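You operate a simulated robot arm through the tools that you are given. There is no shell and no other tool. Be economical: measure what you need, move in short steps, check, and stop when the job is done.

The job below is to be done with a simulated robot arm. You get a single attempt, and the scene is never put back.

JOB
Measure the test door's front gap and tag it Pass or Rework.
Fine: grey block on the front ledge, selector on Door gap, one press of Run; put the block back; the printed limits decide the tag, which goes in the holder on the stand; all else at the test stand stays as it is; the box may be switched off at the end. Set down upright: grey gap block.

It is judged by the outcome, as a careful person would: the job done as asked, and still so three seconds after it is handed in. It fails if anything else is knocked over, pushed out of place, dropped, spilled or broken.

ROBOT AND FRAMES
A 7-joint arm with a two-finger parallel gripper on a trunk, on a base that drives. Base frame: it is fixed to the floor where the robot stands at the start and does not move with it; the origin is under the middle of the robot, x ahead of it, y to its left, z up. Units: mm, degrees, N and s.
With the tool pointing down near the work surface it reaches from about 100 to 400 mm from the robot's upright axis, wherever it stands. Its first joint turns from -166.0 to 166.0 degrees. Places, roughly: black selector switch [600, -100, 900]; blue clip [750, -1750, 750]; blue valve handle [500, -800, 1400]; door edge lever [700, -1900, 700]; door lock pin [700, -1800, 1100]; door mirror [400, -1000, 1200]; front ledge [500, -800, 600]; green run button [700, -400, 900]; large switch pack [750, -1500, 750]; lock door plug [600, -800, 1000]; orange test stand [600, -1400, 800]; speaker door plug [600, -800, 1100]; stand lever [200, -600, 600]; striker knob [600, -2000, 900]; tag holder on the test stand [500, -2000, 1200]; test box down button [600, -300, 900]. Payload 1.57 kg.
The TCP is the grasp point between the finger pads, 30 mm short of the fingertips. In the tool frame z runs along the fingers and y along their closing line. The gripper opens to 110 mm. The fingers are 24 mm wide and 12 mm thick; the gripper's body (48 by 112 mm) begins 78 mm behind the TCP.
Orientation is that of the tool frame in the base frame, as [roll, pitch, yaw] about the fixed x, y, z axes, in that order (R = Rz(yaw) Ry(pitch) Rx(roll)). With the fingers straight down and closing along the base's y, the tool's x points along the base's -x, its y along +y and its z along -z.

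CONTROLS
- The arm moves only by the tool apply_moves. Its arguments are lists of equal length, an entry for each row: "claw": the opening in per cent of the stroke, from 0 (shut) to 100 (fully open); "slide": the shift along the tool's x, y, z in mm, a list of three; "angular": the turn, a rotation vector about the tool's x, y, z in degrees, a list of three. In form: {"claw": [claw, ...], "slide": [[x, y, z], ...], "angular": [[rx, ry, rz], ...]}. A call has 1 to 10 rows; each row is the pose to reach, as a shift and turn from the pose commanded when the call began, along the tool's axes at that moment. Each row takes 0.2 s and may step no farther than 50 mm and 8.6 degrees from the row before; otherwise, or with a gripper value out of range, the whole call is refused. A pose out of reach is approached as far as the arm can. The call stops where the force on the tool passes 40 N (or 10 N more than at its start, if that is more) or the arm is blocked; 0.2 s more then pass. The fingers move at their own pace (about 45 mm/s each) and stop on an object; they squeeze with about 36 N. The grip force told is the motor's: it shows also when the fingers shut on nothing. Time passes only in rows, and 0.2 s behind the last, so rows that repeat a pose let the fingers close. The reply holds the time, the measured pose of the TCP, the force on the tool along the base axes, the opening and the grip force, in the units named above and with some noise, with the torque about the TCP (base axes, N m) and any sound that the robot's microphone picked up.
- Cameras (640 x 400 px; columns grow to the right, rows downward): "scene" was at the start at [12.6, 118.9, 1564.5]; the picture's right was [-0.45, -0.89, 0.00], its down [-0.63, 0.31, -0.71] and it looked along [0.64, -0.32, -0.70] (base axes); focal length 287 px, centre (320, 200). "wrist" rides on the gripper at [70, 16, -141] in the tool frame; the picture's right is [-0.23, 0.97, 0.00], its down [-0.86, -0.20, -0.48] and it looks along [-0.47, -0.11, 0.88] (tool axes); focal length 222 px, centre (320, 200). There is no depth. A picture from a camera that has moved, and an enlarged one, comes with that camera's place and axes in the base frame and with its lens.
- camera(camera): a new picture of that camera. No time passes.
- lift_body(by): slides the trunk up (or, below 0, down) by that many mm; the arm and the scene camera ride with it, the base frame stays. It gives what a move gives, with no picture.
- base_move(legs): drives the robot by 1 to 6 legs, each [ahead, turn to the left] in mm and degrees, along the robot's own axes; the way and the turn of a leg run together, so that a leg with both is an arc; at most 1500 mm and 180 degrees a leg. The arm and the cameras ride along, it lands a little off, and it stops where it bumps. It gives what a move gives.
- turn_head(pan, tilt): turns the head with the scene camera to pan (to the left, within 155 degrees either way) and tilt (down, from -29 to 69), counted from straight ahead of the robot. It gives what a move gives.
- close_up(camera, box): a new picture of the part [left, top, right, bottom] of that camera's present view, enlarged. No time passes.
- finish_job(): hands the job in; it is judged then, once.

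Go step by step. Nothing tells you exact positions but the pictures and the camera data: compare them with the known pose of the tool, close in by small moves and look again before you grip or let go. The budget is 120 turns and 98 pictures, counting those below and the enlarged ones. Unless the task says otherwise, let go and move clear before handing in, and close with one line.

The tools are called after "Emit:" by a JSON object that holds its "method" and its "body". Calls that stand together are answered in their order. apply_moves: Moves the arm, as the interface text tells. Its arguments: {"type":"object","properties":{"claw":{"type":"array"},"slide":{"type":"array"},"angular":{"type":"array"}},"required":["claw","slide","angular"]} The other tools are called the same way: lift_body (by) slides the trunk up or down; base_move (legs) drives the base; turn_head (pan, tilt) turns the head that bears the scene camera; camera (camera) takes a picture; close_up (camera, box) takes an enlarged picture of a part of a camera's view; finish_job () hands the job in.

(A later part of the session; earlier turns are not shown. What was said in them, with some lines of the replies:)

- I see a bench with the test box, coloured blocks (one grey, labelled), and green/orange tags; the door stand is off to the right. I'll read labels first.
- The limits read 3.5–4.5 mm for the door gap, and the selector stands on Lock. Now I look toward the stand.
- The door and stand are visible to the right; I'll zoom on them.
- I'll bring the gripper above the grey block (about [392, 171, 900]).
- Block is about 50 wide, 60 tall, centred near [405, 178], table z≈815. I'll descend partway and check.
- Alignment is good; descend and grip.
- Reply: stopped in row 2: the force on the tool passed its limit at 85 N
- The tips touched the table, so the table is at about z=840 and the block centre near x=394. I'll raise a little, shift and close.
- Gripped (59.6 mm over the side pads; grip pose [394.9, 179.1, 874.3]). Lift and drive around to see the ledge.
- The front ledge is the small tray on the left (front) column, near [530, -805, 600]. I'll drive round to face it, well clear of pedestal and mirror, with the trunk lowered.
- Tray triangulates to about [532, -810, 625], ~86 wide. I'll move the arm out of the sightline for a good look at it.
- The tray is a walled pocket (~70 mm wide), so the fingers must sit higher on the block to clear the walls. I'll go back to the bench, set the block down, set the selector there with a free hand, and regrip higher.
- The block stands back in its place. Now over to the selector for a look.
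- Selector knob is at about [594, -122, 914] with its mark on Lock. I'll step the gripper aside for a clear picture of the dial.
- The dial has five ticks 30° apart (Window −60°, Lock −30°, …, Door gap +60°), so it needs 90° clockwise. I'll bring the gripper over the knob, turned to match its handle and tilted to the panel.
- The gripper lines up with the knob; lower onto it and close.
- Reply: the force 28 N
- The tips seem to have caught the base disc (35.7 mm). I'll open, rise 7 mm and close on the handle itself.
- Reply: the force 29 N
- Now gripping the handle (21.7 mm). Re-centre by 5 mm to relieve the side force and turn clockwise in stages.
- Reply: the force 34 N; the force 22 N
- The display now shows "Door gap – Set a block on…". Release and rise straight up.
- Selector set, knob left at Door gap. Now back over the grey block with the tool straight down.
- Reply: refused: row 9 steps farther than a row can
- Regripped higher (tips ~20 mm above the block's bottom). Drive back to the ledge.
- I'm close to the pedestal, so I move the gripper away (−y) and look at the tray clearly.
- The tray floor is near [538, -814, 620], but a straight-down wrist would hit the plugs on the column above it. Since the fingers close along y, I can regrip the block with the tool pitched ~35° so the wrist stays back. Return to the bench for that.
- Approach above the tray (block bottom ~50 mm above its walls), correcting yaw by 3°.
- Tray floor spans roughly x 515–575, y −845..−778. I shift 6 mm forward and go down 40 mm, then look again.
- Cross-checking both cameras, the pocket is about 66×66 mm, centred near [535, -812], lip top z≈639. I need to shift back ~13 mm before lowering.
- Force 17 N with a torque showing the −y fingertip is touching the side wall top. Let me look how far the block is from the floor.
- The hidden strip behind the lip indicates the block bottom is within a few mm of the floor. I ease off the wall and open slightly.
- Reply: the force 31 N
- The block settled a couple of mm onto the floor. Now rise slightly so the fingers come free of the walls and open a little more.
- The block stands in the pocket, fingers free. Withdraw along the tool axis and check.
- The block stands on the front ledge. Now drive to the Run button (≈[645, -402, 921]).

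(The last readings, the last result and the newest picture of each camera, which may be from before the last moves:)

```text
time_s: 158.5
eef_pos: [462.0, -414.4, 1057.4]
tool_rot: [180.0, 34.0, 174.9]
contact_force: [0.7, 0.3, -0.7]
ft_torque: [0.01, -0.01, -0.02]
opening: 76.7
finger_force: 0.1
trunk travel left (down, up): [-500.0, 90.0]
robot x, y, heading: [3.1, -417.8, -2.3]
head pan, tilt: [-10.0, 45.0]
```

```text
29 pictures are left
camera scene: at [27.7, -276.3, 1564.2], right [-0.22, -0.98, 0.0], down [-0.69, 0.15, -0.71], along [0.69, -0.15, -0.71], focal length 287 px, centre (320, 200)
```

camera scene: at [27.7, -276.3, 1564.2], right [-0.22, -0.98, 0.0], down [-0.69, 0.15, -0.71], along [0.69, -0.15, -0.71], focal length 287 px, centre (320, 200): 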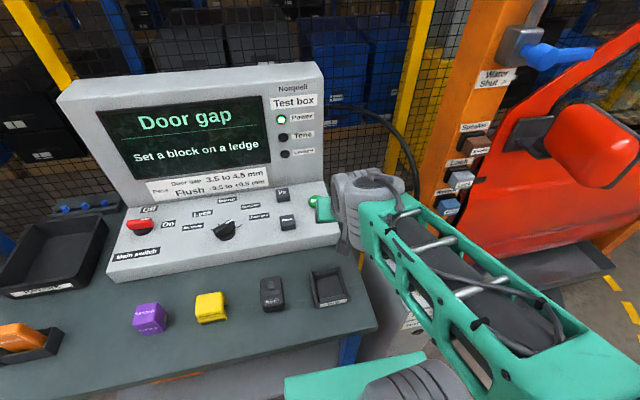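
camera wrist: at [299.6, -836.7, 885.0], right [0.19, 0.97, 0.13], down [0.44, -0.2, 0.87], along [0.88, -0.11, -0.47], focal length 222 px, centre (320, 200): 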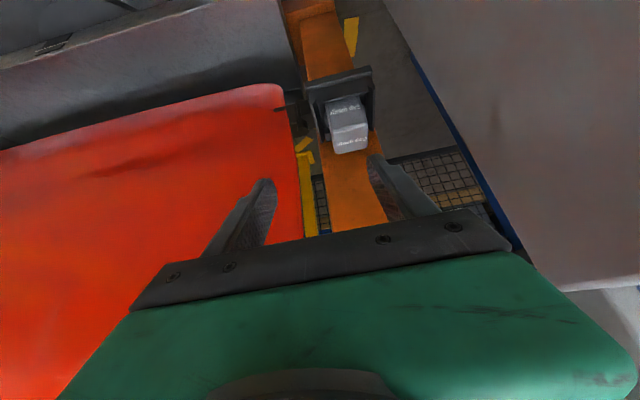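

Emit:
{"method": "close_up", "body": {"camera": "scene", "box": [90, 70, 350, 260]}}

Emit:
{"method": "camera", "body": {"camera": "wrist"}}

```text
2.11 times, centred on (220, 165) of scene
camera zoom: at [27.7, -276.3, 1564.2], right [-0.22, -0.98, 0.0], down [-0.69, 0.15, -0.71], along [0.69, -0.15, -0.71], focal length 604 px, centre (530, 274)
```

zoom: 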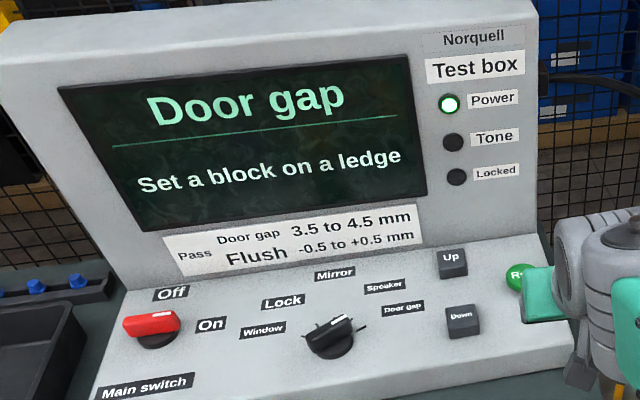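

```text
27 pictures are left
camera wrist: at [327.7, -386.5, 1134.9], right [0.28, 0.95, 0.13], down [0.42, -0.24, 0.87], along [0.86, -0.19, -0.47], focal length 222 px, centre (320, 200)
```

wrist: 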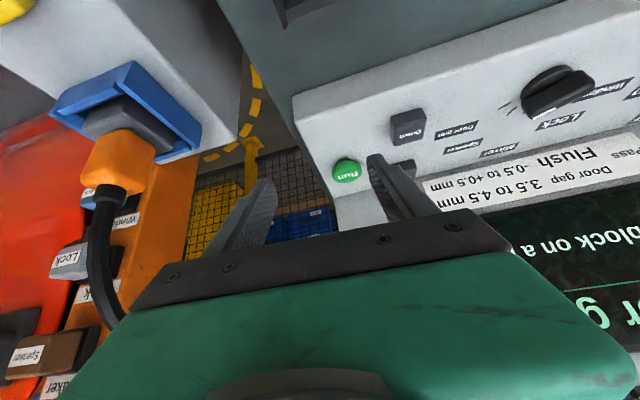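

Run refined to [643, -403, 921]. Move the shut fingers to a hover just above it.

Emit:
{"method": "apply_moves", "body": {"claw": [0, 0, 0, 0, 0, 0], "slide": [[-20, 5, 32], [-40, 11, 65], [-59, 16, 97], [-79, 21, 129], [-98.7, 26.8, 161.8], [-98.7, 26.8, 161.8]], "angular": [[0, 0, 0], [0, 0, 0], [0, 0, 0], [0, 0, 0], [0, 0, 0], [0, 0, 0]]}}

Emit:
{"method": "camera", "body": {"camera": "wrist"}}

Emit:
{"method": "camera", "body": {"camera": "scene"}}

```text
time_s: 159.9
eef_pos: [635.0, -403.5, 976.6]
tool_rot: [-180.0, 33.9, 174.9]
contact_force: [-0.1, -0.8, 0.6]
ft_torque: [0.02, -0.05, 0.03]
opening: 0.2
finger_force: 21.3
trunk travel left (down, up): [-500.0, 90.0]
robot x, y, heading: [2.3, -415.0, -2.4]
head pan, tilt: [-10.0, 45.0]
```

```text
26 pictures are left
camera wrist: at [501.5, -375.3, 1055.0], right [0.28, 0.95, 0.13], down [0.42, -0.24, 0.87], along [0.86, -0.19, -0.47], focal length 222 px, centre (320, 200)
```

wrist: 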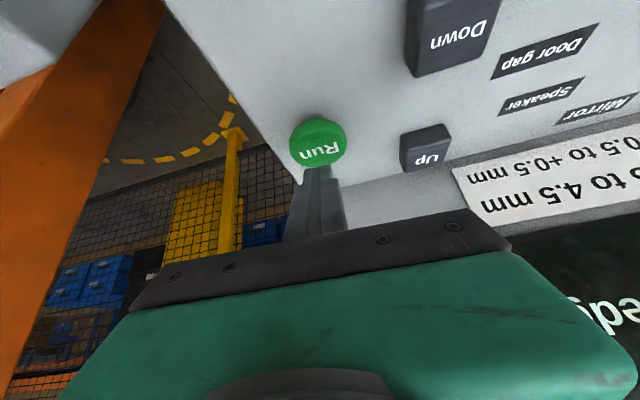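

```text
25 pictures are left
camera scene: at [28.0, -276.3, 1564.2], right [-0.22, -0.98, 0.0], down [-0.69, 0.15, -0.71], along [0.69, -0.15, -0.71], focal length 287 px, centre (320, 200)
```

scene: 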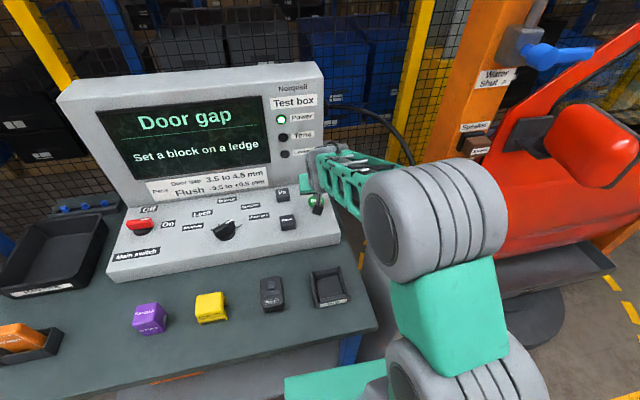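

Aligned. Press down in small steps.

Emit:
{"method": "apply_moves", "body": {"claw": [0, 0, 0, 0], "slide": [[4, 1, 12], [7, 1, 18], [10, 1, 22], [12, 1, 25]], "angular": [[0, 0, 0], [0, 0, 0], [0, 0, 0], [0, 0, 0]]}}

Emit:
{"method": "close_up", "body": {"camera": "scene", "box": [90, 70, 350, 260]}}

```text
time_s: 160.9
eef_pos: [639.6, -404.7, 951.6]
tool_rot: [-180.0, 34.0, 174.9]
contact_force: [-2.5, -0.2, 4.3]
ft_torque: [0.02, 0.04, 0.05]
opening: 0.0
finger_force: 21.1
trunk travel left (down, up): [-500.0, 90.0]
robot x, y, heading: [1.5, -419.1, -2.5]
head pan, tilt: [-10.0, 45.0]
heard: click
```

```text
2.11 times, centred on (220, 165) of scene
camera zoom: at [27.1, -276.4, 1564.3], right [-0.22, -0.98, 0.0], down [-0.69, 0.15, -0.71], along [0.69, -0.15, -0.71], focal length 604 px, centre (530, 274)
```

zoom: 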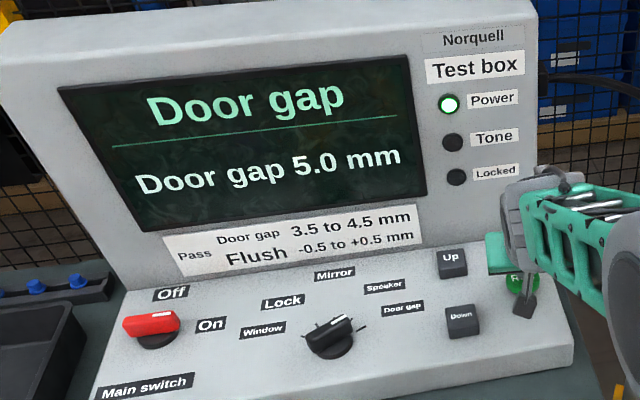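

Display: Door gap 5.0 mm → outside 3.5–4.5 → Rework. Retreat from the button and drive back to the ledge for the block.

Emit:
{"method": "apply_moves", "body": {"claw": [0, 0, 20, 50, 66, 66], "slide": [[-14, 0, -21], [-28, 0, -42], [-20, -5, -80], [0, -10, -115], [20, -15, -150], [40, -20, -185]], "angular": [[0, 0, 0], [0, 0, 0], [0, 0, 0], [0, 0, 0], [0, 0, 0], [0, 0, 0]]}}

Emit:
{"method": "base_move", "body": {"legs": [[-240, 0], [0, -88], [500, 0], [0, 90]]}}

Emit:
{"method": "lift_body", "body": {"by": -250}}

```text
time_s: 162.3
eef_pos: [499.8, -411.5, 1082.0]
tool_rot: [180.0, 33.9, 174.8]
contact_force: [0.1, 0.0, -0.2]
ft_torque: [-0.03, -0.02, 0.03]
opening: 72.5
finger_force: 0.0
trunk travel left (down, up): [-500.0, 90.0]
robot x, y, heading: [3.3, -418.8, -2.1]
head pan, tilt: [-10.0, 45.0]
```

```text
time_s: 174.2
eef_pos: [255.8, -871.9, 1083.5]
tool_rot: [179.9, 33.8, 178.3]
contact_force: [0.5, -0.9, -0.5]
ft_torque: [-0.04, -0.04, 0.0]
opening: 72.7
finger_force: 0.0
trunk travel left (down, up): [-500.0, 90.0]
robot x, y, heading: [-242.5, -906.0, 1.1]
head pan, tilt: [-10.0, 45.0]
```

```text
time_s: 176.8
eef_pos: [257.2, -872.6, 833.3]
tool_rot: [180.0, 34.0, 178.3]
contact_force: [-0.7, 0.1, -0.1]
ft_torque: [0.02, 0.03, -0.04]
opening: 72.8
finger_force: 0.1
trunk travel left (down, up): [-250.0, 340.0]
robot x, y, heading: [-241.6, -905.8, 0.9]
head pan, tilt: [-10.0, 45.0]
```

Emit:
{"method": "base_move", "body": {"legs": [[205, 0]]}}

```text
time_s: 178.4
eef_pos: [459.2, -868.2, 832.0]
tool_rot: [180.0, 33.9, 178.4]
contact_force: [0.5, -0.2, 0.6]
ft_torque: [-0.04, -0.02, 0.0]
opening: 72.5
finger_force: 0.0
trunk travel left (down, up): [-250.0, 340.0]
robot x, y, heading: [-41.9, -904.4, 1.0]
head pan, tilt: [-10.0, 45.0]
```

Emit:
{"method": "apply_moves", "body": {"claw": [66, 66, 66], "slide": [[6, 27, 10], [20, 54.1, 35], [34.6, 54.1, 59.3]], "angular": [[-0.4, 0, -0.6], [-0.9, 0, -1.33], [-0.9, 0, -1.33]]}}

Emit:
{"method": "close_up", "body": {"camera": "wrist", "box": [200, 0, 440, 240]}}

```text
time_s: 179.2
eef_pos: [466.1, -814.7, 766.4]
tool_rot: [-180.0, 33.9, 179.9]
contact_force: [0.0, -0.2, -0.4]
ft_torque: [-0.01, -0.02, -0.05]
opening: 72.3
finger_force: 0.1
trunk travel left (down, up): [-250.0, 340.0]
robot x, y, heading: [-36.8, -899.5, 1.1]
head pan, tilt: [-10.0, 45.0]
```

```text
1.67 times, centred on (320, 120) of wrist
camera zoom: at [329.4, -796.5, 843.4], right [0.19, 0.97, 0.13], down [0.44, -0.2, 0.87], along [0.88, -0.11, -0.47], focal length 370 px, centre (320, 333)
```

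zoom: 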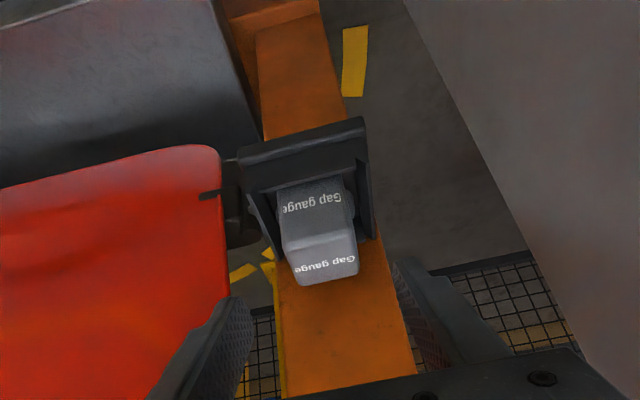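

Aligned with the block; advance along the tool axis and grip.

Emit:
{"method": "apply_moves", "body": {"claw": [66, 66, 66, 66, 0, 0, 0, 0], "slide": [[0, 0.5, 40], [0, 0.5, 80], [0, 0.5, 105], [0, 0.5, 119], [0, 0.5, 119], [0, 0.5, 119], [0, 0.5, 119], [0, 0.5, 119]], "angular": [[0, 0, 0], [0, 0, 0], [0, 0, 0], [0, 0, 0], [0, 0, 0], [0, 0, 0], [0, 0, 0], [0, 0, 0]]}}

Emit:
{"method": "close_up", "body": {"camera": "wrist", "box": [230, 80, 390, 240]}}

```text
time_s: 181.0
eef_pos: [531.4, -813.7, 665.2]
tool_rot: [180.0, 34.0, 180.0]
contact_force: [0.0, -0.3, 0.3]
ft_torque: [-0.02, 0.02, 0.01]
opening: 59.3
finger_force: 36.4
trunk travel left (down, up): [-250.0, 340.0]
robot x, y, heading: [-38.2, -900.0, 0.8]
head pan, tilt: [-10.0, 45.0]
```

```text
2.50 times, centred on (310, 160) of wrist
camera zoom: at [396.0, -797.2, 744.3], right [0.19, 0.97, 0.13], down [0.44, -0.2, 0.87], along [0.88, -0.11, -0.47], focal length 555 px, centre (345, 300)
```

zoom: 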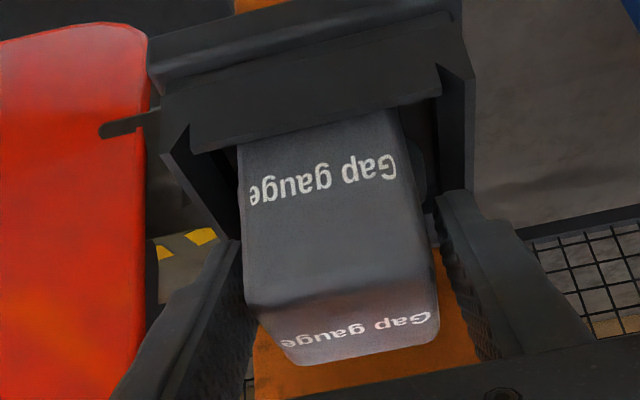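

Gripped at 59.3 mm. Lift vertically, retreat, and drive back to the bench.

Emit:
{"method": "apply_moves", "body": {"claw": [0, 0, 0, 0, 0, 0], "slide": [[-11, 0, -17], [-22, 0, -33], [-36, 0, -53], [-40, -10, -95], [-40, -20, -140], [-40, -30, -170]], "angular": [[0, 0, 0], [0, 0, 0], [0, 0, 0], [0, 0, 0], [0, 0, 0], [0, 0, 0]]}}

Emit:
{"method": "base_move", "body": {"legs": [[-200, 0]]}}

Emit:
{"method": "lift_body", "body": {"by": 250}}

Emit:
{"method": "base_move", "body": {"legs": [[0, 89], [900, 0], [0, -90], [225, 0]]}}

Emit:
{"method": "turn_head", "body": {"pan": 5, "tilt": 50}}

Emit:
{"method": "camera", "body": {"camera": "scene"}}

```text
time_s: 182.4
eef_pos: [469.1, -845.9, 832.7]
tool_rot: [180.0, 33.9, 180.0]
contact_force: [1.5, -0.3, -2.2]
ft_torque: [-0.03, 0.02, 0.01]
opening: 59.2
finger_force: 35.8
trunk travel left (down, up): [-250.0, 340.0]
robot x, y, heading: [-36.5, -900.4, 1.2]
head pan, tilt: [-10.0, 45.0]
```

```text
time_s: 184.0
eef_pos: [266.1, -848.2, 832.0]
tool_rot: [180.0, 33.9, -179.9]
contact_force: [-0.3, 0.2, -2.3]
ft_torque: [-0.02, 0.02, 0.02]
opening: 58.9
finger_force: 36.0
trunk travel left (down, up): [-250.0, 340.0]
robot x, y, heading: [-240.9, -905.1, 0.9]
head pan, tilt: [-10.0, 45.0]
```

```text
time_s: 186.6
eef_pos: [266.7, -847.9, 1082.3]
tool_rot: [-180.0, 33.8, -179.9]
contact_force: [1.4, -0.8, -1.8]
ft_torque: [0.06, -0.03, -0.02]
opening: 59.3
finger_force: 36.1
trunk travel left (down, up): [-500.0, 90.0]
robot x, y, heading: [-239.2, -909.1, 1.0]
head pan, tilt: [-10.0, 45.0]
```

```text
time_s: 200.2
eef_pos: [489.7, 32.2, 1081.5]
tool_rot: [-179.9, 33.8, 178.4]
contact_force: [0.9, 0.9, -2.5]
ft_torque: [-0.01, -0.02, -0.05]
opening: 59.4
finger_force: 35.9
trunk travel left (down, up): [-500.0, 90.0]
robot x, y, heading: [-18.3, -12.2, -0.2]
head pan, tilt: [-10.0, 45.0]
```

```text
time_s: 201.0
eef_pos: [489.4, 31.9, 1082.3]
tool_rot: [180.0, 33.8, 178.5]
contact_force: [0.1, 0.4, -2.6]
ft_torque: [0.0, -0.01, -0.01]
opening: 59.2
finger_force: 35.9
trunk travel left (down, up): [-500.0, 90.0]
robot x, y, heading: [-21.9, -14.4, -0.7]
head pan, tilt: [5.0, 50.0]
```

```text
21 pictures are left
camera scene: at [-1.9, 149.3, 1557.3], right [0.08, -1.0, 0.0], down [-0.76, -0.06, -0.64], along [0.64, 0.05, -0.77], focal length 287 px, centre (320, 200)
```

scene: 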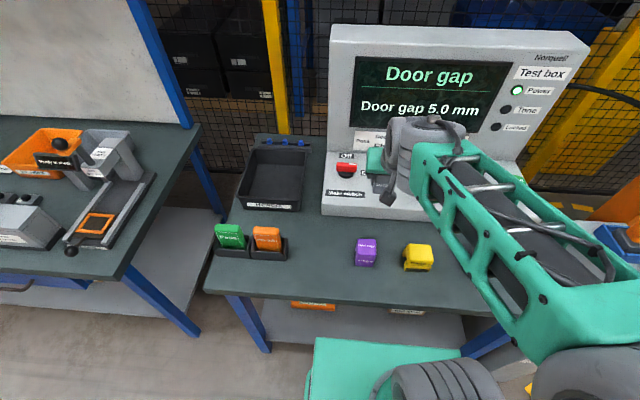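

Emit:
{"method": "apply_moves", "body": {"claw": [0, 0, 0, 0, 0, 0, 0, 0], "slide": [[20, 36, -13.5], [40, 72, -27], [60.5, 108, -40.7], [80.9, 144.2, -54.3], [103, 144.2, -21], [125, 144.2, 11.5], [147, 144.2, 44], [168.3, 144.2, 76.1]], "angular": [[-0.2, 0, -0.3], [-0.4, 0, -0.6], [-0.6, 0, -0.9], [-0.86, 0, -1.29], [-0.86, 0, -1.29], [-0.86, 0, -1.29], [-0.86, 0, -1.29], [-0.86, 0, -1.29]]}}

Emit:
{"method": "close_up", "body": {"camera": "scene", "box": [200, 200, 440, 310]}}

```text
time_s: 202.8
eef_pos: [396.5, 179.9, 923.0]
tool_rot: [180.0, 33.9, -179.9]
contact_force: [0.1, -0.1, -1.7]
ft_torque: [0.01, 0.0, -0.01]
opening: 59.2
finger_force: 36.2
trunk travel left (down, up): [-500.0, 90.0]
robot x, y, heading: [-20.9, -13.0, -0.5]
head pan, tilt: [5.0, 50.0]
```

```text
2.67 times, centred on (320, 255) of scene
camera zoom: at [-1.7, 149.6, 1557.3], right [0.08, -1.0, 0.0], down [-0.76, -0.06, -0.64], along [0.64, 0.05, -0.77], focal length 766 px, centre (320, 53)
```

zoom: 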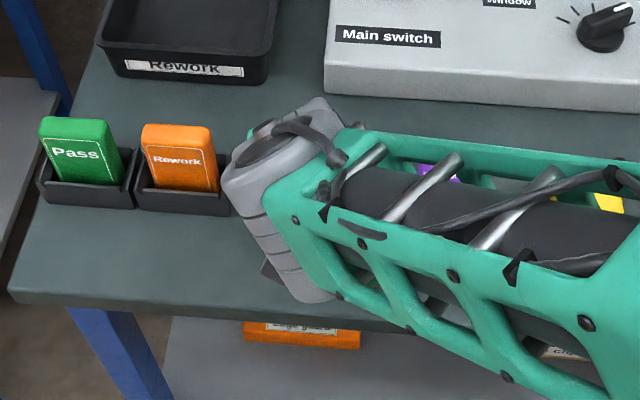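

Emit:
{"method": "apply_moves", "body": {"claw": [0, 0, 0, 0, 0, 0], "slide": [[7, -1, 10.5], [13, -1, 19.5], [15, -1, 22.4], [16.2, -1, 24.1], [17, -1, 25.4], [17.5, -1, 26.2]], "angular": [[0, 0, 0], [0, 0, 0], [0, 0, 0], [0, 0, 0], [0, 0, 0], [0, 0, 0]]}}

```text
time_s: 204.2
eef_pos: [396.0, 176.8, 897.3]
tool_rot: [179.7, 34.4, 179.8]
contact_force: [-3.3, -4.4, 35.3]
ft_torque: [-0.21, 0.2, -0.06]
opening: 58.8
finger_force: 35.6
trunk travel left (down, up): [-500.0, 90.0]
robot x, y, heading: [-22.0, -11.8, -0.3]
head pan, tilt: [5.0, 50.0]
```

Contact with the table (35 N). Ease off, release and withdraw.

Emit:
{"method": "apply_moves", "body": {"claw": [0, 80, 80, 80, 80, 80, 80, 80], "slide": [[-2, 0, -3], [-2, 0, -3], [-2, 0, -3], [-2, 0, -3], [-2, 0, -40], [-2, 0, -80], [-2, 0, -120], [-2, -30, -150]], "angular": [[0, 0, 0], [0, 0, 0], [0, 0, 0], [0, 0, 0], [0, 0, 0], [0, 0, 0], [0, 0, 0], [0, 0, 0]]}}

Emit:
{"method": "camera", "body": {"camera": "wrist"}}

```text
time_s: 206.0
eef_pos: [311.6, 147.2, 1020.0]
tool_rot: [-179.9, 34.0, -179.9]
contact_force: [-0.1, 0.9, 0.2]
ft_torque: [-0.01, -0.01, -0.03]
opening: 87.9
finger_force: 0.1
trunk travel left (down, up): [-500.0, 90.0]
robot x, y, heading: [-22.0, -9.9, -0.7]
head pan, tilt: [5.0, 50.0]
```

```text
19 pictures are left
camera wrist: at [175.1, 163.5, 1097.6], right [0.19, 0.97, 0.13], down [0.44, -0.2, 0.87], along [0.88, -0.11, -0.47], focal length 222 px, centre (320, 200)
```

wrist: 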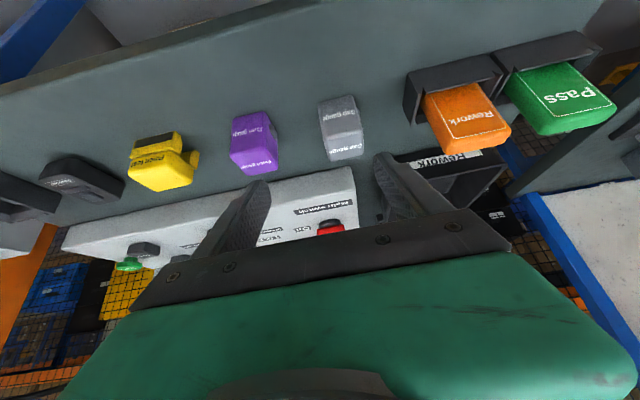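

Block is back, upright. Next the orange Rework tag; I look closely at it.

Emit:
{"method": "close_up", "body": {"camera": "wrist", "box": [390, 20, 630, 170]}}

Emit:
{"method": "close_up", "body": {"camera": "scene", "box": [200, 210, 320, 270]}}

```text
2.67 times, centred on (510, 95) of wrist
camera zoom: at [175.1, 163.5, 1097.6], right [0.19, 0.97, 0.13], down [0.44, -0.2, 0.87], along [0.88, -0.11, -0.47], focal length 592 px, centre (-187, 480)
```

zoom: 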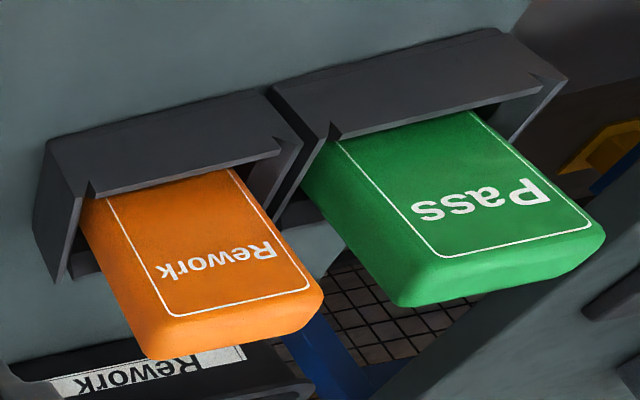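

```text
5.33 times, centred on (260, 240) of scene
camera zoom: at [-2.1, 149.1, 1557.3], right [0.08, -1.0, 0.0], down [-0.76, -0.06, -0.64], along [0.64, 0.05, -0.77], focal length 1531 px, centre (640, -13)
```

zoom: 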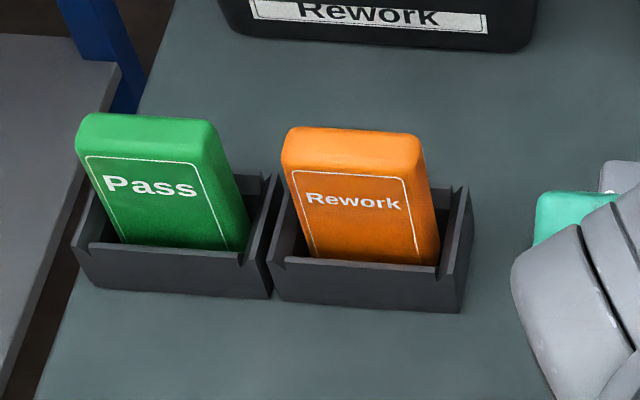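

Tag: about 64 wide, 25 thick, top z≈950, centre [400, 318]. Same pitched grip across its width; move to a pre-grasp.

Emit:
{"method": "apply_moves", "body": {"claw": [80, 80, 80, 80], "slide": [[-5, 43, 7], [-10, 86, 14], [-15, 128, 21], [-20.2, 170.8, 28]], "angular": [[0, 0, 0], [0, 0, 0], [0, 0, 0], [0, 0, 0]]}}

Emit:
{"method": "camera", "body": {"camera": "wrist"}}

```text
time_s: 207.0
eef_pos: [345.7, 321.6, 1005.9]
tool_rot: [-179.9, 34.0, -180.0]
contact_force: [0.4, 0.2, 1.0]
ft_torque: [0.0, 0.03, 0.0]
opening: 88.1
finger_force: 0.1
trunk travel left (down, up): [-500.0, 90.0]
robot x, y, heading: [-18.6, -11.1, -0.5]
head pan, tilt: [5.0, 50.0]
```

```text
16 pictures are left
camera wrist: at [210.6, 338.5, 1083.5], right [0.19, 0.97, 0.13], down [0.44, -0.2, 0.87], along [0.88, -0.11, -0.47], focal length 222 px, centre (320, 200)
```

wrist: 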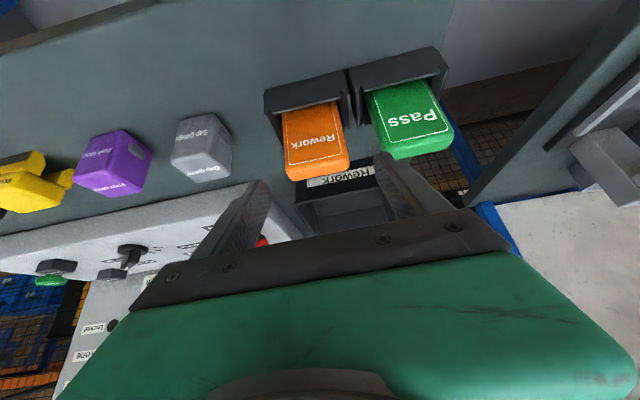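

Emit:
{"method": "apply_moves", "body": {"claw": [71, 71, 71, 71, 71], "slide": [[0, -2.5, 0], [0, -2.5, 20], [0, -2.5, 45], [0, -2.5, 70], [0, -2.5, 85]], "angular": [[0, 0, 0], [0, 0, 0], [0, 0, 0], [0, 0, 0], [0, 0, 0]]}}

Emit:
{"method": "camera", "body": {"camera": "wrist"}}

```text
time_s: 208.2
eef_pos: [393.6, 316.3, 937.0]
tool_rot: [-180.0, 33.8, 180.0]
contact_force: [0.1, -0.3, -0.7]
ft_torque: [0.01, -0.01, -0.01]
opening: 78.1
finger_force: 0.1
trunk travel left (down, up): [-500.0, 90.0]
robot x, y, heading: [-19.3, -10.5, -0.5]
head pan, tilt: [5.0, 50.0]
```

```text
15 pictures are left
camera wrist: at [257.5, 332.8, 1015.7], right [0.19, 0.97, 0.13], down [0.44, -0.2, 0.87], along [0.88, -0.11, -0.47], focal length 222 px, centre (320, 200)
```

wrist: 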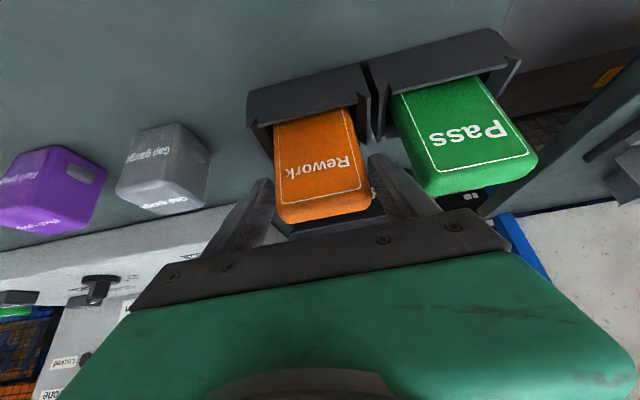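

Emit:
{"method": "apply_moves", "body": {"claw": [71, 71, 0, 0, 0, 0], "slide": [[0, 2, 5], [0, 2, 14], [0, 2, 14], [0, 2, 14], [0, 2, 14], [0, 2, 14]], "angular": [[0, 0, 0], [0, 0, 0], [0, 0, 0], [0, 0, 0], [0, 0, 0], [0, 0, 0]]}}

```text
time_s: 209.6
eef_pos: [400.8, 317.6, 925.2]
tool_rot: [-179.8, 33.9, 179.9]
contact_force: [-0.5, 1.2, 0.6]
ft_torque: [0.03, -0.04, -0.02]
opening: 65.6
finger_force: 35.5
trunk travel left (down, up): [-500.0, 90.0]
robot x, y, heading: [-20.0, -11.7, -0.3]
head pan, tilt: [5.0, 50.0]
```

Gripped (65.6 mm). Lift straight out of the bench holder.

Emit:
{"method": "apply_moves", "body": {"claw": [0, 0, 0, 0, 0, 0, 0, 0], "slide": [[-14, 0, -21], [-28, 0, -42], [-50, 0, -75], [-73, 0, -108], [-73, -45, -108], [-73, -90, -108], [-73, -135, -108], [-73, -180, -108]], "angular": [[0, 0, 0], [0, 0, 0], [0, 0, 0], [0, 0, 0], [0, 0, 0], [0, 0, 0], [0, 0, 0], [0, 0, 0]]}}

Emit:
{"method": "camera", "body": {"camera": "scene"}}

```text
time_s: 211.4
eef_pos: [402.3, 136.3, 1053.4]
tool_rot: [-180.0, 33.9, -179.9]
contact_force: [0.1, 0.7, -1.4]
ft_torque: [0.0, 0.01, -0.01]
opening: 65.6
finger_force: 35.5
trunk travel left (down, up): [-500.0, 90.0]
robot x, y, heading: [-19.8, -15.2, -0.5]
head pan, tilt: [5.0, 50.0]
```

```text
14 pictures are left
camera scene: at [-2.1, 149.1, 1557.3], right [0.08, -1.0, 0.0], down [-0.76, -0.06, -0.64], along [0.64, 0.05, -0.77], focal length 287 px, centre (320, 200)
```

scene: 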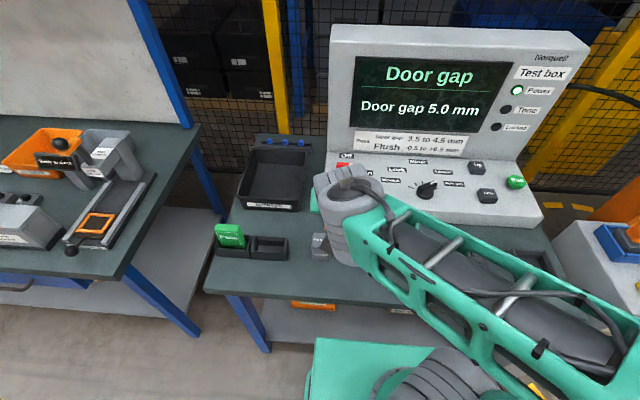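

Tag is out; all else on the bench is undisturbed. Drive to the far post with the tag holder.

Emit:
{"method": "base_move", "body": {"legs": [[-225, 0], [0, -90], [1000, 0], [885, 0], [0, 90]]}}

Emit:
{"method": "turn_head", "body": {"pan": -20, "tilt": 30}}

Emit:
{"method": "camera", "body": {"camera": "scene"}}

```text
time_s: 229.8
eef_pos: [110.9, -1727.5, 1052.6]
tool_rot: [-180.0, 33.8, -180.0]
contact_force: [-0.3, 0.3, -1.8]
ft_torque: [0.01, -0.04, -0.04]
opening: 65.3
finger_force: 35.9
trunk travel left (down, up): [-500.0, 90.0]
robot x, y, heading: [-313.0, -1878.6, -0.5]
head pan, tilt: [5.0, 50.0]
```

```text
time_s: 230.7
eef_pos: [110.1, -1727.5, 1051.3]
tool_rot: [-180.0, 34.0, 180.0]
contact_force: [0.5, 1.4, -1.3]
ft_torque: [-0.06, -0.03, 0.0]
opening: 65.4
finger_force: 36.2
trunk travel left (down, up): [-500.0, 90.0]
robot x, y, heading: [-312.4, -1881.9, -0.5]
head pan, tilt: [-20.0, 30.0]
```

```text
13 pictures are left
camera scene: at [-286.3, -1754.0, 1586.7], right [-0.35, -0.94, 0.0], down [-0.47, 0.17, -0.87], along [0.81, -0.3, -0.5], focal length 287 px, centre (320, 200)
```

scene: 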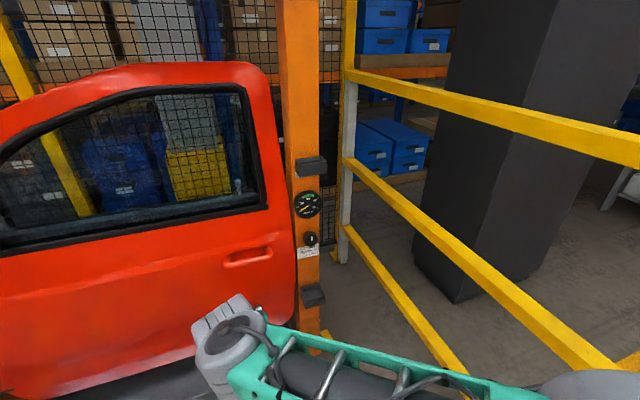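

Emit:
{"method": "close_up", "body": {"camera": "scene", "box": [270, 130, 350, 190]}}

```text
6.67 times, centred on (310, 160) of scene
camera zoom: at [-286.3, -1754.0, 1586.7], right [-0.35, -0.94, 0.0], down [-0.47, 0.17, -0.87], along [0.81, -0.3, -0.5], focal length 1914 px, centre (387, 467)
```

zoom: 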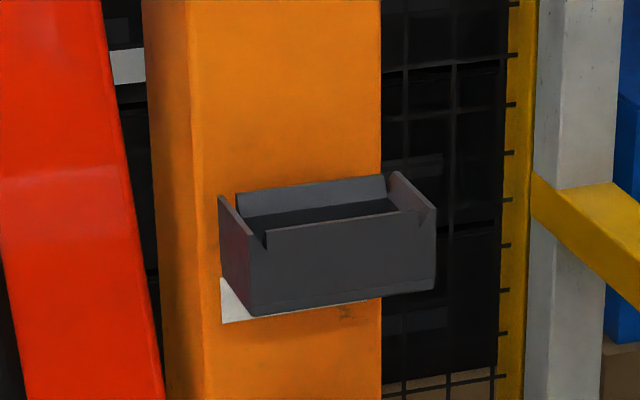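

The holder is an open-top box like the bench ones, ≈[537, -2035, 1215]. I raise the trunk and swing the tag right, clear of the door, before driving in.

Emit:
{"method": "lift_body", "body": {"by": 85}}

Emit:
{"method": "apply_moves", "body": {"claw": [0, 0, 0, 0, 0, 0, 0], "slide": [[-5, -36, -15], [-10, -72, -31], [-16, -107, -46], [-21, -143, -62], [-26, -179, -77], [-31, -215, -93], [-36.6, -250, -108]], "angular": [[0, 0, 0], [0, 0, 0], [0, 0, 0], [0, 0, 0], [0, 0, 0], [0, 0, 0], [0, 0, 0]]}}

Emit:
{"method": "base_move", "body": {"legs": [[340, 0]]}}

Emit:
{"method": "camera", "body": {"camera": "wrist"}}

```text
time_s: 231.9
eef_pos: [110.3, -1727.6, 1137.2]
tool_rot: [-179.8, 33.9, -180.0]
contact_force: [0.4, -0.1, -0.6]
ft_torque: [0.0, -0.03, -0.02]
opening: 65.4
finger_force: 36.3
trunk travel left (down, up): [-585.0, 5.0]
robot x, y, heading: [-312.7, -1880.1, -0.4]
head pan, tilt: [-20.0, 30.0]
```

```text
time_s: 233.7
eef_pos: [88.5, -1936.0, 1261.7]
tool_rot: [-178.2, 35.6, -171.7]
contact_force: [0.9, 0.2, -0.9]
ft_torque: [0.02, 0.03, 0.0]
opening: 65.5
finger_force: 36.5
trunk travel left (down, up): [-585.0, 5.0]
robot x, y, heading: [-309.7, -1876.5, -0.4]
head pan, tilt: [-20.0, 30.0]
stopped in row 7: the arm was blocked; the commanded pose is now the measured one
```

```text
time_s: 236.0
eef_pos: [432.2, -1940.6, 1261.4]
tool_rot: [-178.3, 35.5, -171.8]
contact_force: [0.0, 0.1, -1.6]
ft_torque: [0.01, -0.03, -0.01]
opening: 65.6
finger_force: 36.3
trunk travel left (down, up): [-585.0, 5.0]
robot x, y, heading: [31.3, -1881.8, -0.4]
head pan, tilt: [-20.0, 30.0]
```

```text
11 pictures are left
camera wrist: at [292.5, -1938.3, 1335.3], right [0.06, 0.99, 0.11], down [0.44, -0.12, 0.89], along [0.9, -0.01, -0.44], focal length 222 px, centre (320, 200)
```

wrist: 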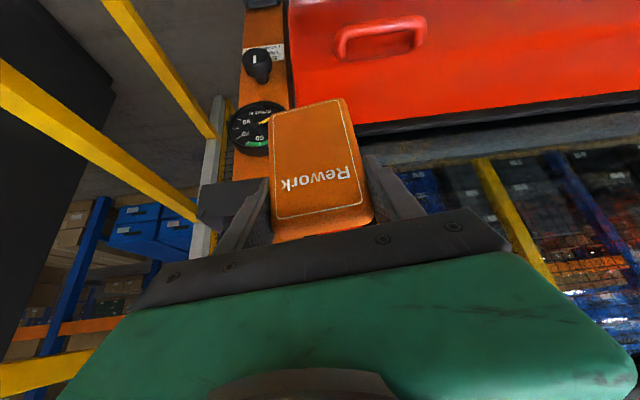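

The arm was at its limit on that side, so I reposition the base ~150 mm further right to put the holder straight ahead.

Emit:
{"method": "base_move", "body": {"legs": [[-340, 0], [0, -90], [155, 0], [0, 90], [300, 0]]}}

```text
time_s: 248.6
eef_pos: [375.1, -2122.3, 1262.5]
tool_rot: [-178.1, 35.5, -174.3]
contact_force: [0.7, -0.2, -1.4]
ft_torque: [0.0, 0.0, -0.04]
opening: 65.5
finger_force: 36.0
trunk travel left (down, up): [-585.0, 5.0]
robot x, y, heading: [-23.2, -2048.4, -3.2]
head pan, tilt: [-20.0, 30.0]
```

Emit:
{"method": "apply_moves", "body": {"claw": [0, 0, 0], "slide": [[-29, 27, 1], [-58, 55, 3], [-87.5, 82, 4]], "angular": [[0.5, 0.5, 1.5], [0.9, 1, 3], [1.4, 1.5, 4.6]]}}

Emit:
{"method": "camera", "body": {"camera": "wrist"}}

```text
time_s: 249.4
eef_pos: [440.8, -2031.4, 1306.2]
tool_rot: [179.9, 34.1, 180.0]
contact_force: [-0.1, -0.7, -1.8]
ft_torque: [0.01, 0.04, -0.03]
opening: 65.5
finger_force: 36.4
trunk travel left (down, up): [-585.0, 5.0]
robot x, y, heading: [-23.6, -2047.4, -3.0]
head pan, tilt: [-20.0, 30.0]
```

```text
10 pictures are left
camera wrist: at [303.7, -2016.2, 1384.2], right [0.19, 0.97, 0.13], down [0.44, -0.2, 0.88], along [0.88, -0.11, -0.47], focal length 222 px, centre (320, 200)
```

wrist: 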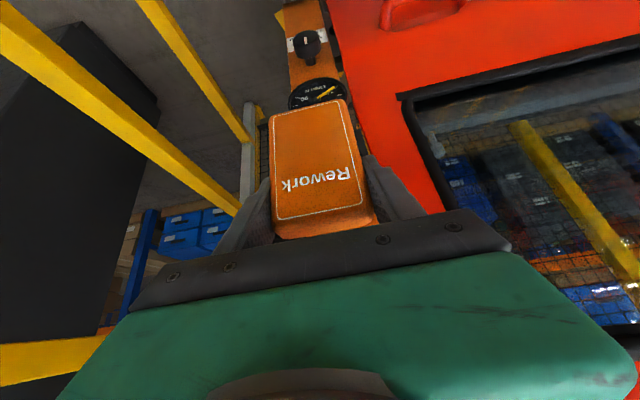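

I step the tag back and aside to get a clear sight of the holder with the scene camera.

Emit:
{"method": "apply_moves", "body": {"claw": [0, 0, 0], "slide": [[28, -15, -12], [56, -30, -25], [83.5, -44, -37]], "angular": [[0, 0, 0], [0, 0, 0], [0, 0, 0]]}}

Emit:
{"method": "turn_head", "body": {"pan": -10, "tilt": 40}}

Emit:
{"method": "camera", "body": {"camera": "scene"}}

```text
time_s: 250.2
eef_pos: [352.3, -2074.9, 1278.2]
tool_rot: [178.9, 31.4, -179.8]
contact_force: [-0.4, 0.1, -1.5]
ft_torque: [0.03, -0.05, 0.04]
opening: 65.6
finger_force: 36.8
trunk travel left (down, up): [-585.0, 5.0]
robot x, y, heading: [-22.1, -2045.7, -2.9]
head pan, tilt: [-20.0, 30.0]
```

```text
time_s: 250.9
eef_pos: [352.4, -2079.5, 1273.6]
tool_rot: [178.8, 31.2, 179.6]
contact_force: [1.2, -0.7, -1.6]
ft_torque: [0.01, 0.0, 0.02]
opening: 65.4
finger_force: 35.9
trunk travel left (down, up): [-585.0, 5.0]
robot x, y, heading: [-24.1, -2049.0, -3.2]
head pan, tilt: [-10.0, 40.0]
```

```text
9 pictures are left
camera scene: at [7.8, -1907.5, 1657.1], right [-0.23, -0.97, 0.0], down [-0.63, 0.14, -0.77], along [0.75, -0.17, -0.64], focal length 287 px, centre (320, 200)
```

scene: 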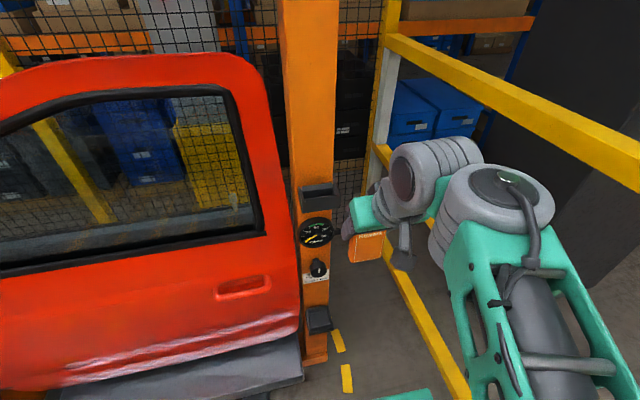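

Emit:
{"method": "close_up", "body": {"camera": "scene", "box": [280, 160, 400, 270]}}

```text
3.64 times, centred on (340, 215) of scene
camera zoom: at [7.8, -1907.5, 1657.1], right [-0.23, -0.97, 0.0], down [-0.63, 0.14, -0.77], along [0.75, -0.17, -0.64], focal length 1044 px, centre (247, 146)
```

zoom: 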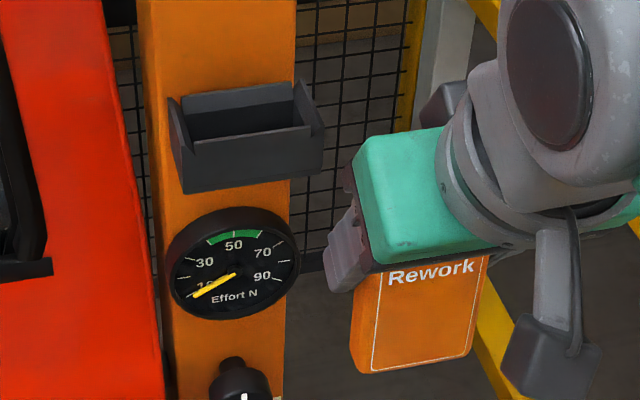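

Holder pocket: front lip ≈[502, -2025, 1238], pocket centre x≈524 (tag front/bottom calibrates y to TCP ≈ −2030). Move the tag to hover above the pocket.

Emit:
{"method": "apply_moves", "body": {"claw": [0, 0, 0, 0, 0, 0], "slide": [[-39, 15, -22], [-72, 22, -2], [-105, 30, 18], [-137, 38, 37], [-170.2, 45.4, 56.9], [-170.2, 45.4, 56.9]], "angular": [[0, 0, 0], [0, 0, 0], [0, 0, 0], [0, 0, 0], [0, 0, 0], [0, 0, 0]]}}

Emit:
{"method": "close_up", "body": {"camera": "scene", "box": [260, 110, 380, 220]}}

```text
time_s: 252.3
eef_pos: [523.9, -2029.4, 1338.7]
tool_rot: [179.9, 34.2, -179.8]
contact_force: [-0.1, -0.5, -1.8]
ft_torque: [0.01, -0.04, -0.03]
opening: 65.7
finger_force: 36.0
trunk travel left (down, up): [-585.0, 5.0]
robot x, y, heading: [-23.1, -2047.8, -2.7]
head pan, tilt: [-10.0, 40.0]
```

```text
3.64 times, centred on (320, 165) of scene
camera zoom: at [7.6, -1907.5, 1656.4], right [-0.23, -0.97, 0.0], down [-0.63, 0.14, -0.77], along [0.75, -0.17, -0.64], focal length 1044 px, centre (320, 327)
```

zoom: 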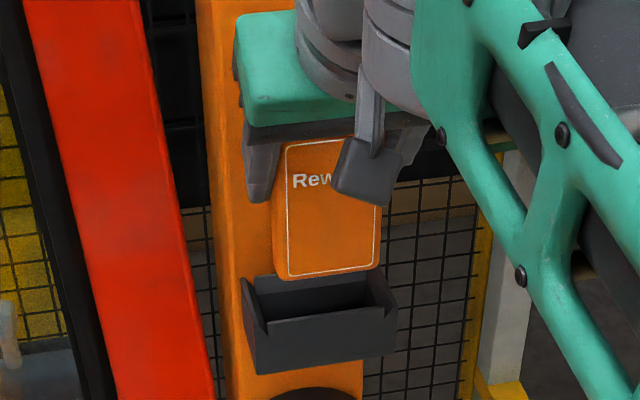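

Emit:
{"method": "apply_moves", "body": {"claw": [0, 0, 0], "slide": [[-1.7, 5, 1.1], [4.5, 5, 10], [10.6, 5, 19.4]], "angular": [[0, 0, 0], [0, 0, 0], [0, 0, 0]]}}

Emit:
{"method": "close_up", "body": {"camera": "scene", "box": [290, 150, 350, 205]}}

```text
time_s: 253.1
eef_pos: [524.8, -2025.2, 1319.0]
tool_rot: [-180.0, 34.2, -179.9]
contact_force: [-0.4, -0.7, -1.0]
ft_torque: [-0.02, 0.01, 0.0]
opening: 65.5
finger_force: 35.3
trunk travel left (down, up): [-585.0, 5.0]
robot x, y, heading: [-22.8, -2046.5, -3.3]
head pan, tilt: [-10.0, 40.0]
```

```text
7.27 times, centred on (320, 178) of scene
camera zoom: at [8.1, -1907.5, 1656.5], right [-0.23, -0.97, 0.0], down [-0.63, 0.14, -0.77], along [0.75, -0.17, -0.64], focal length 2088 px, centre (320, 364)
```

zoom: 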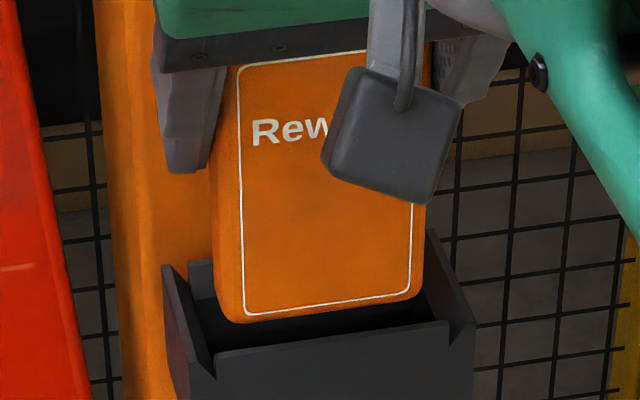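

The tag is centred sideways over the pocket. Descend gently with 2 mm forward bias, watching force.

Emit:
{"method": "apply_moves", "body": {"claw": [0, 0, 0, 0], "slide": [[0, 0, 4], [2.5, 0, 8], [4.5, 0, 11], [6.2, 0, 13.5]], "angular": [[0, 0, 0], [0, 0, 0], [0, 0, 0], [0, 0, 0]]}}

Emit:
{"method": "close_up", "body": {"camera": "scene", "box": [290, 150, 350, 205]}}

```text
time_s: 254.1
eef_pos: [529.2, -2027.1, 1304.3]
tool_rot: [179.9, 34.3, -179.9]
contact_force: [3.5, 1.2, 3.1]
ft_torque: [0.15, -0.22, -0.12]
opening: 65.3
finger_force: 36.2
trunk travel left (down, up): [-585.0, 5.0]
robot x, y, heading: [-21.7, -2044.4, -3.1]
head pan, tilt: [-10.0, 40.0]
```

```text
7.27 times, centred on (320, 178) of scene
camera zoom: at [8.3, -1907.4, 1656.5], right [-0.23, -0.97, 0.0], down [-0.63, 0.14, -0.77], along [0.75, -0.17, -0.64], focal length 2088 px, centre (320, 364)
```

zoom: 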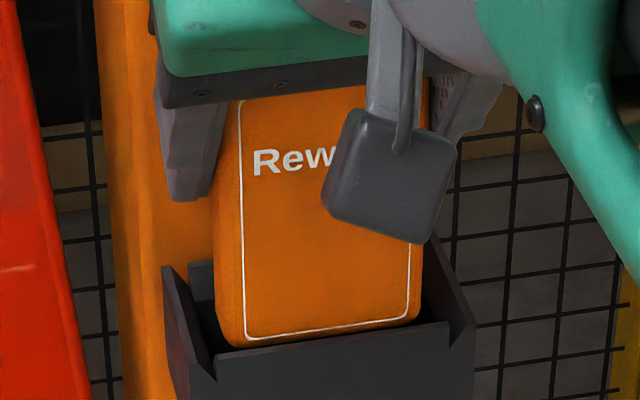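

A light push from the front lip: shift 4 mm further in and continue down.

Emit:
{"method": "apply_moves", "body": {"claw": [0, 0, 0, 0, 0], "slide": [[-3.3, 0, 2.2], [-1.6, 0, 4.7], [0.6, 0, 8], [2.9, 0, 11.3], [5.1, 0, 14.6]], "angular": [[0, 0, 0], [0, 0, 0], [0, 0, 0], [0, 0, 0], [0, 0, 0]]}}

Emit:
{"method": "close_up", "body": {"camera": "scene", "box": [290, 150, 350, 205]}}

```text
time_s: 255.3
eef_pos: [532.7, -2026.7, 1287.5]
tool_rot: [180.0, 34.1, -179.9]
contact_force: [0.3, 0.0, 0.2]
ft_torque: [0.0, -0.01, 0.0]
opening: 65.3
finger_force: 35.9
trunk travel left (down, up): [-585.0, 5.0]
robot x, y, heading: [-23.0, -2045.0, -3.1]
head pan, tilt: [-10.0, 40.0]
```

```text
7.27 times, centred on (320, 178) of scene
camera zoom: at [7.9, -1907.5, 1656.4], right [-0.23, -0.97, 0.0], down [-0.63, 0.14, -0.77], along [0.75, -0.17, -0.64], focal length 2088 px, centre (320, 364)
```

zoom: 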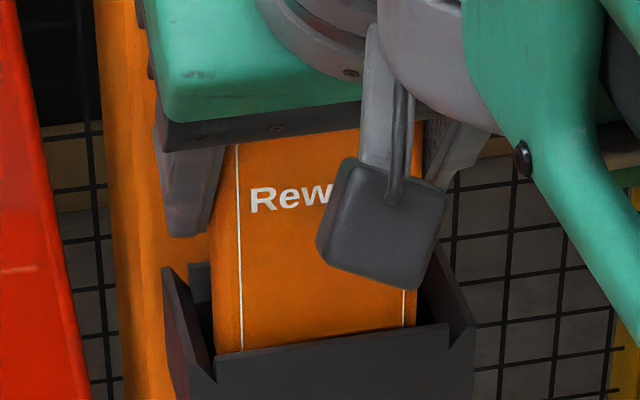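

The tag is inside the pocket without force. Lower to the floor.

Emit:
{"method": "apply_moves", "body": {"claw": [0, 0, 0, 0, 0, 0], "slide": [[1.7, 0, 2.5], [2.8, 0, 4.1], [3.9, 0, 5.8], [5, 0, 7.4], [6.1, 0, 9.1], [6.7, 0, 10]], "angular": [[0, 0, 0], [0, 0, 0], [0, 0, 0], [0, 0, 0], [0, 0, 0], [0, 0, 0]]}}

```text
time_s: 256.7
eef_pos: [531.5, -2027.3, 1275.5]
tool_rot: [180.0, 34.2, -179.9]
contact_force: [0.0, 0.4, -1.9]
ft_torque: [-0.01, -0.01, 0.04]
opening: 65.4
finger_force: 35.4
trunk travel left (down, up): [-585.0, 5.0]
robot x, y, heading: [-23.6, -2048.2, -2.9]
head pan, tilt: [-10.0, 40.0]
```

Emit:
{"method": "apply_moves", "body": {"claw": [0, 0, 0, 0], "slide": [[1.1, 0, 1.7], [2.2, 0, 3.3], [3.4, 0, 5], [4.5, 0, 6.6]], "angular": [[0, 0, 0], [0, 0, 0], [0, 0, 0], [0, 0, 0]]}}

```text
time_s: 257.7
eef_pos: [532.7, -2026.9, 1275.2]
tool_rot: [179.9, 35.1, -179.9]
contact_force: [5.0, 6.4, 22.5]
ft_torque: [1.22, 1.1, 0.58]
opening: 64.7
finger_force: 33.3
trunk travel left (down, up): [-585.0, 5.0]
robot x, y, heading: [-25.6, -2045.7, -3.2]
head pan, tilt: [-10.0, 40.0]
```

Contact at z≈1275 (one fingertip on the side wall, tag all but seated). Ease off, release a little and look.

Emit:
{"method": "apply_moves", "body": {"claw": [0, 60, 64, 68, 68], "slide": [[-2.5, 0, -3.7], [-2.5, 0, -3.7], [-2.5, 0, -3.7], [-2.5, 0, -3.7], [-2.5, 0, -3.7]], "angular": [[0, 0, 0], [0, 0, 0], [0, 0, 0], [0, 0, 0], [0, 0, 0]]}}

Emit:
{"method": "close_up", "body": {"camera": "scene", "box": [290, 150, 350, 205]}}

```text
time_s: 258.9
eef_pos: [533.0, -2027.1, 1273.6]
tool_rot: [-179.9, 34.2, -179.9]
contact_force: [0.1, -0.5, 0.0]
ft_torque: [0.03, 0.0, -0.02]
opening: 74.5
finger_force: 0.0
trunk travel left (down, up): [-585.0, 5.0]
robot x, y, heading: [-21.1, -2046.0, -3.1]
head pan, tilt: [-10.0, 40.0]
```

```text
7.27 times, centred on (320, 178) of scene
camera zoom: at [7.9, -1907.5, 1656.4], right [-0.23, -0.97, 0.0], down [-0.63, 0.14, -0.77], along [0.75, -0.17, -0.64], focal length 2088 px, centre (320, 364)
```

zoom: 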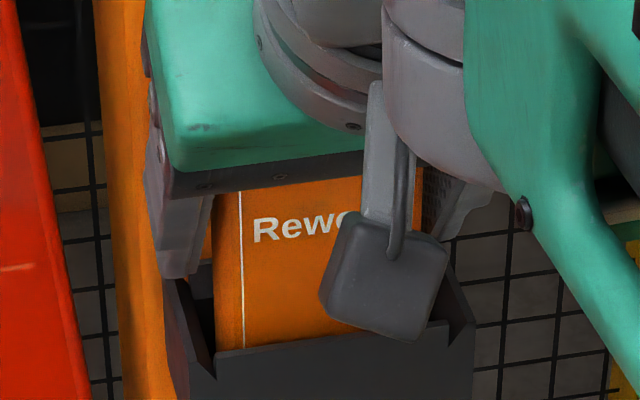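

Released and the tag stands in the holder. Withdraw along the tool axis and verify.

Emit:
{"method": "apply_moves", "body": {"claw": [68, 68, 68, 68, 68], "slide": [[0, 0, -15], [0, 0, -40], [0, 0, -80], [0, 0, -120], [0, 0, -150]], "angular": [[0, 0, 0], [0, 0, 0], [0, 0, 0], [0, 0, 0], [0, 0, 0]]}}

Emit:
{"method": "base_move", "body": {"legs": [[-250, 0]]}}

Emit:
{"method": "camera", "body": {"camera": "scene"}}

```text
time_s: 260.1
eef_pos: [449.5, -2026.2, 1395.4]
tool_rot: [179.9, 34.2, -179.9]
contact_force: [0.6, -0.3, 0.5]
ft_torque: [-0.05, 0.01, -0.01]
opening: 74.7
finger_force: 0.1
trunk travel left (down, up): [-585.0, 5.0]
robot x, y, heading: [-24.2, -2046.7, -3.1]
head pan, tilt: [-10.0, 40.0]
```

```text
time_s: 261.9
eef_pos: [200.0, -2014.2, 1395.2]
tool_rot: [180.0, 34.2, -179.9]
contact_force: [-1.4, 0.6, 0.2]
ft_torque: [0.02, -0.04, 0.0]
opening: 74.7
finger_force: 0.2
trunk travel left (down, up): [-585.0, 5.0]
robot x, y, heading: [-276.1, -2029.5, -3.0]
head pan, tilt: [-10.0, 40.0]
```

```text
2 pictures are left
camera scene: at [-243.6, -1894.1, 1656.5], right [-0.23, -0.97, 0.0], down [-0.63, 0.15, -0.77], along [0.75, -0.17, -0.64], focal length 287 px, centre (320, 200)
```

scene: 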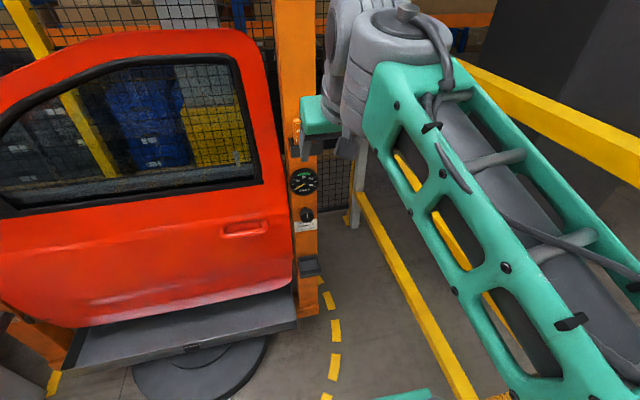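

Emit:
{"method": "apply_moves", "body": {"claw": [68, 68, 68, 68], "slide": [[22, -15, 33], [45, -15, 66], [67, -15, 100], [90, -15, 133]], "angular": [[0, 0, 0], [0, 0, 0], [0, 0, 0], [0, 0, 0]]}}

Emit:
{"method": "close_up", "body": {"camera": "scene", "box": [260, 80, 360, 160]}}

```text
time_s: 262.9
eef_pos: [201.6, -2028.2, 1233.9]
tool_rot: [-180.0, 34.3, 180.0]
contact_force: [0.6, -0.7, -0.2]
ft_torque: [0.01, -0.02, -0.01]
opening: 74.7
finger_force: 0.0
trunk travel left (down, up): [-585.0, 5.0]
robot x, y, heading: [-273.3, -2034.2, -2.8]
head pan, tilt: [-10.0, 40.0]
```

```text
5.00 times, centred on (310, 120) of scene
camera zoom: at [-242.6, -1894.2, 1656.5], right [-0.23, -0.97, 0.0], down [-0.63, 0.15, -0.77], along [0.75, -0.17, -0.64], focal length 1436 px, centre (370, 600)
```

zoom: 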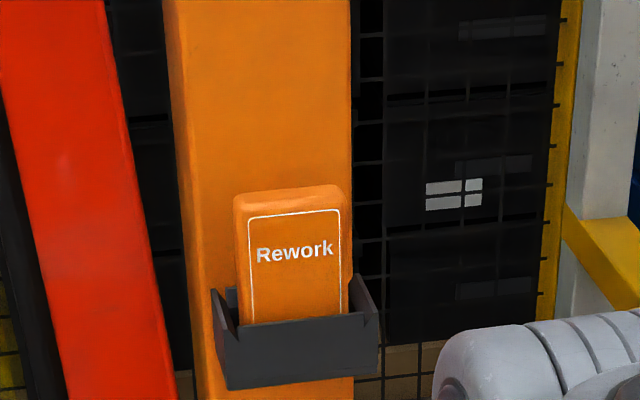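

The Rework tag stands properly in the stand's holder, the block is back upright in its place, and the arm is clear. Handing in.

Emit:
{"method": "finish_job", "body": {}}

```text
The job is handed in.
```

The door's front gap measured 5.0 mm, outside the printed 3.5–4.5 mm limits, so I put the Rework tag in the holder on the stand. The grey gap block is back upright in its place on the bench. The selector is still on Door gap, and I left the box switched on.
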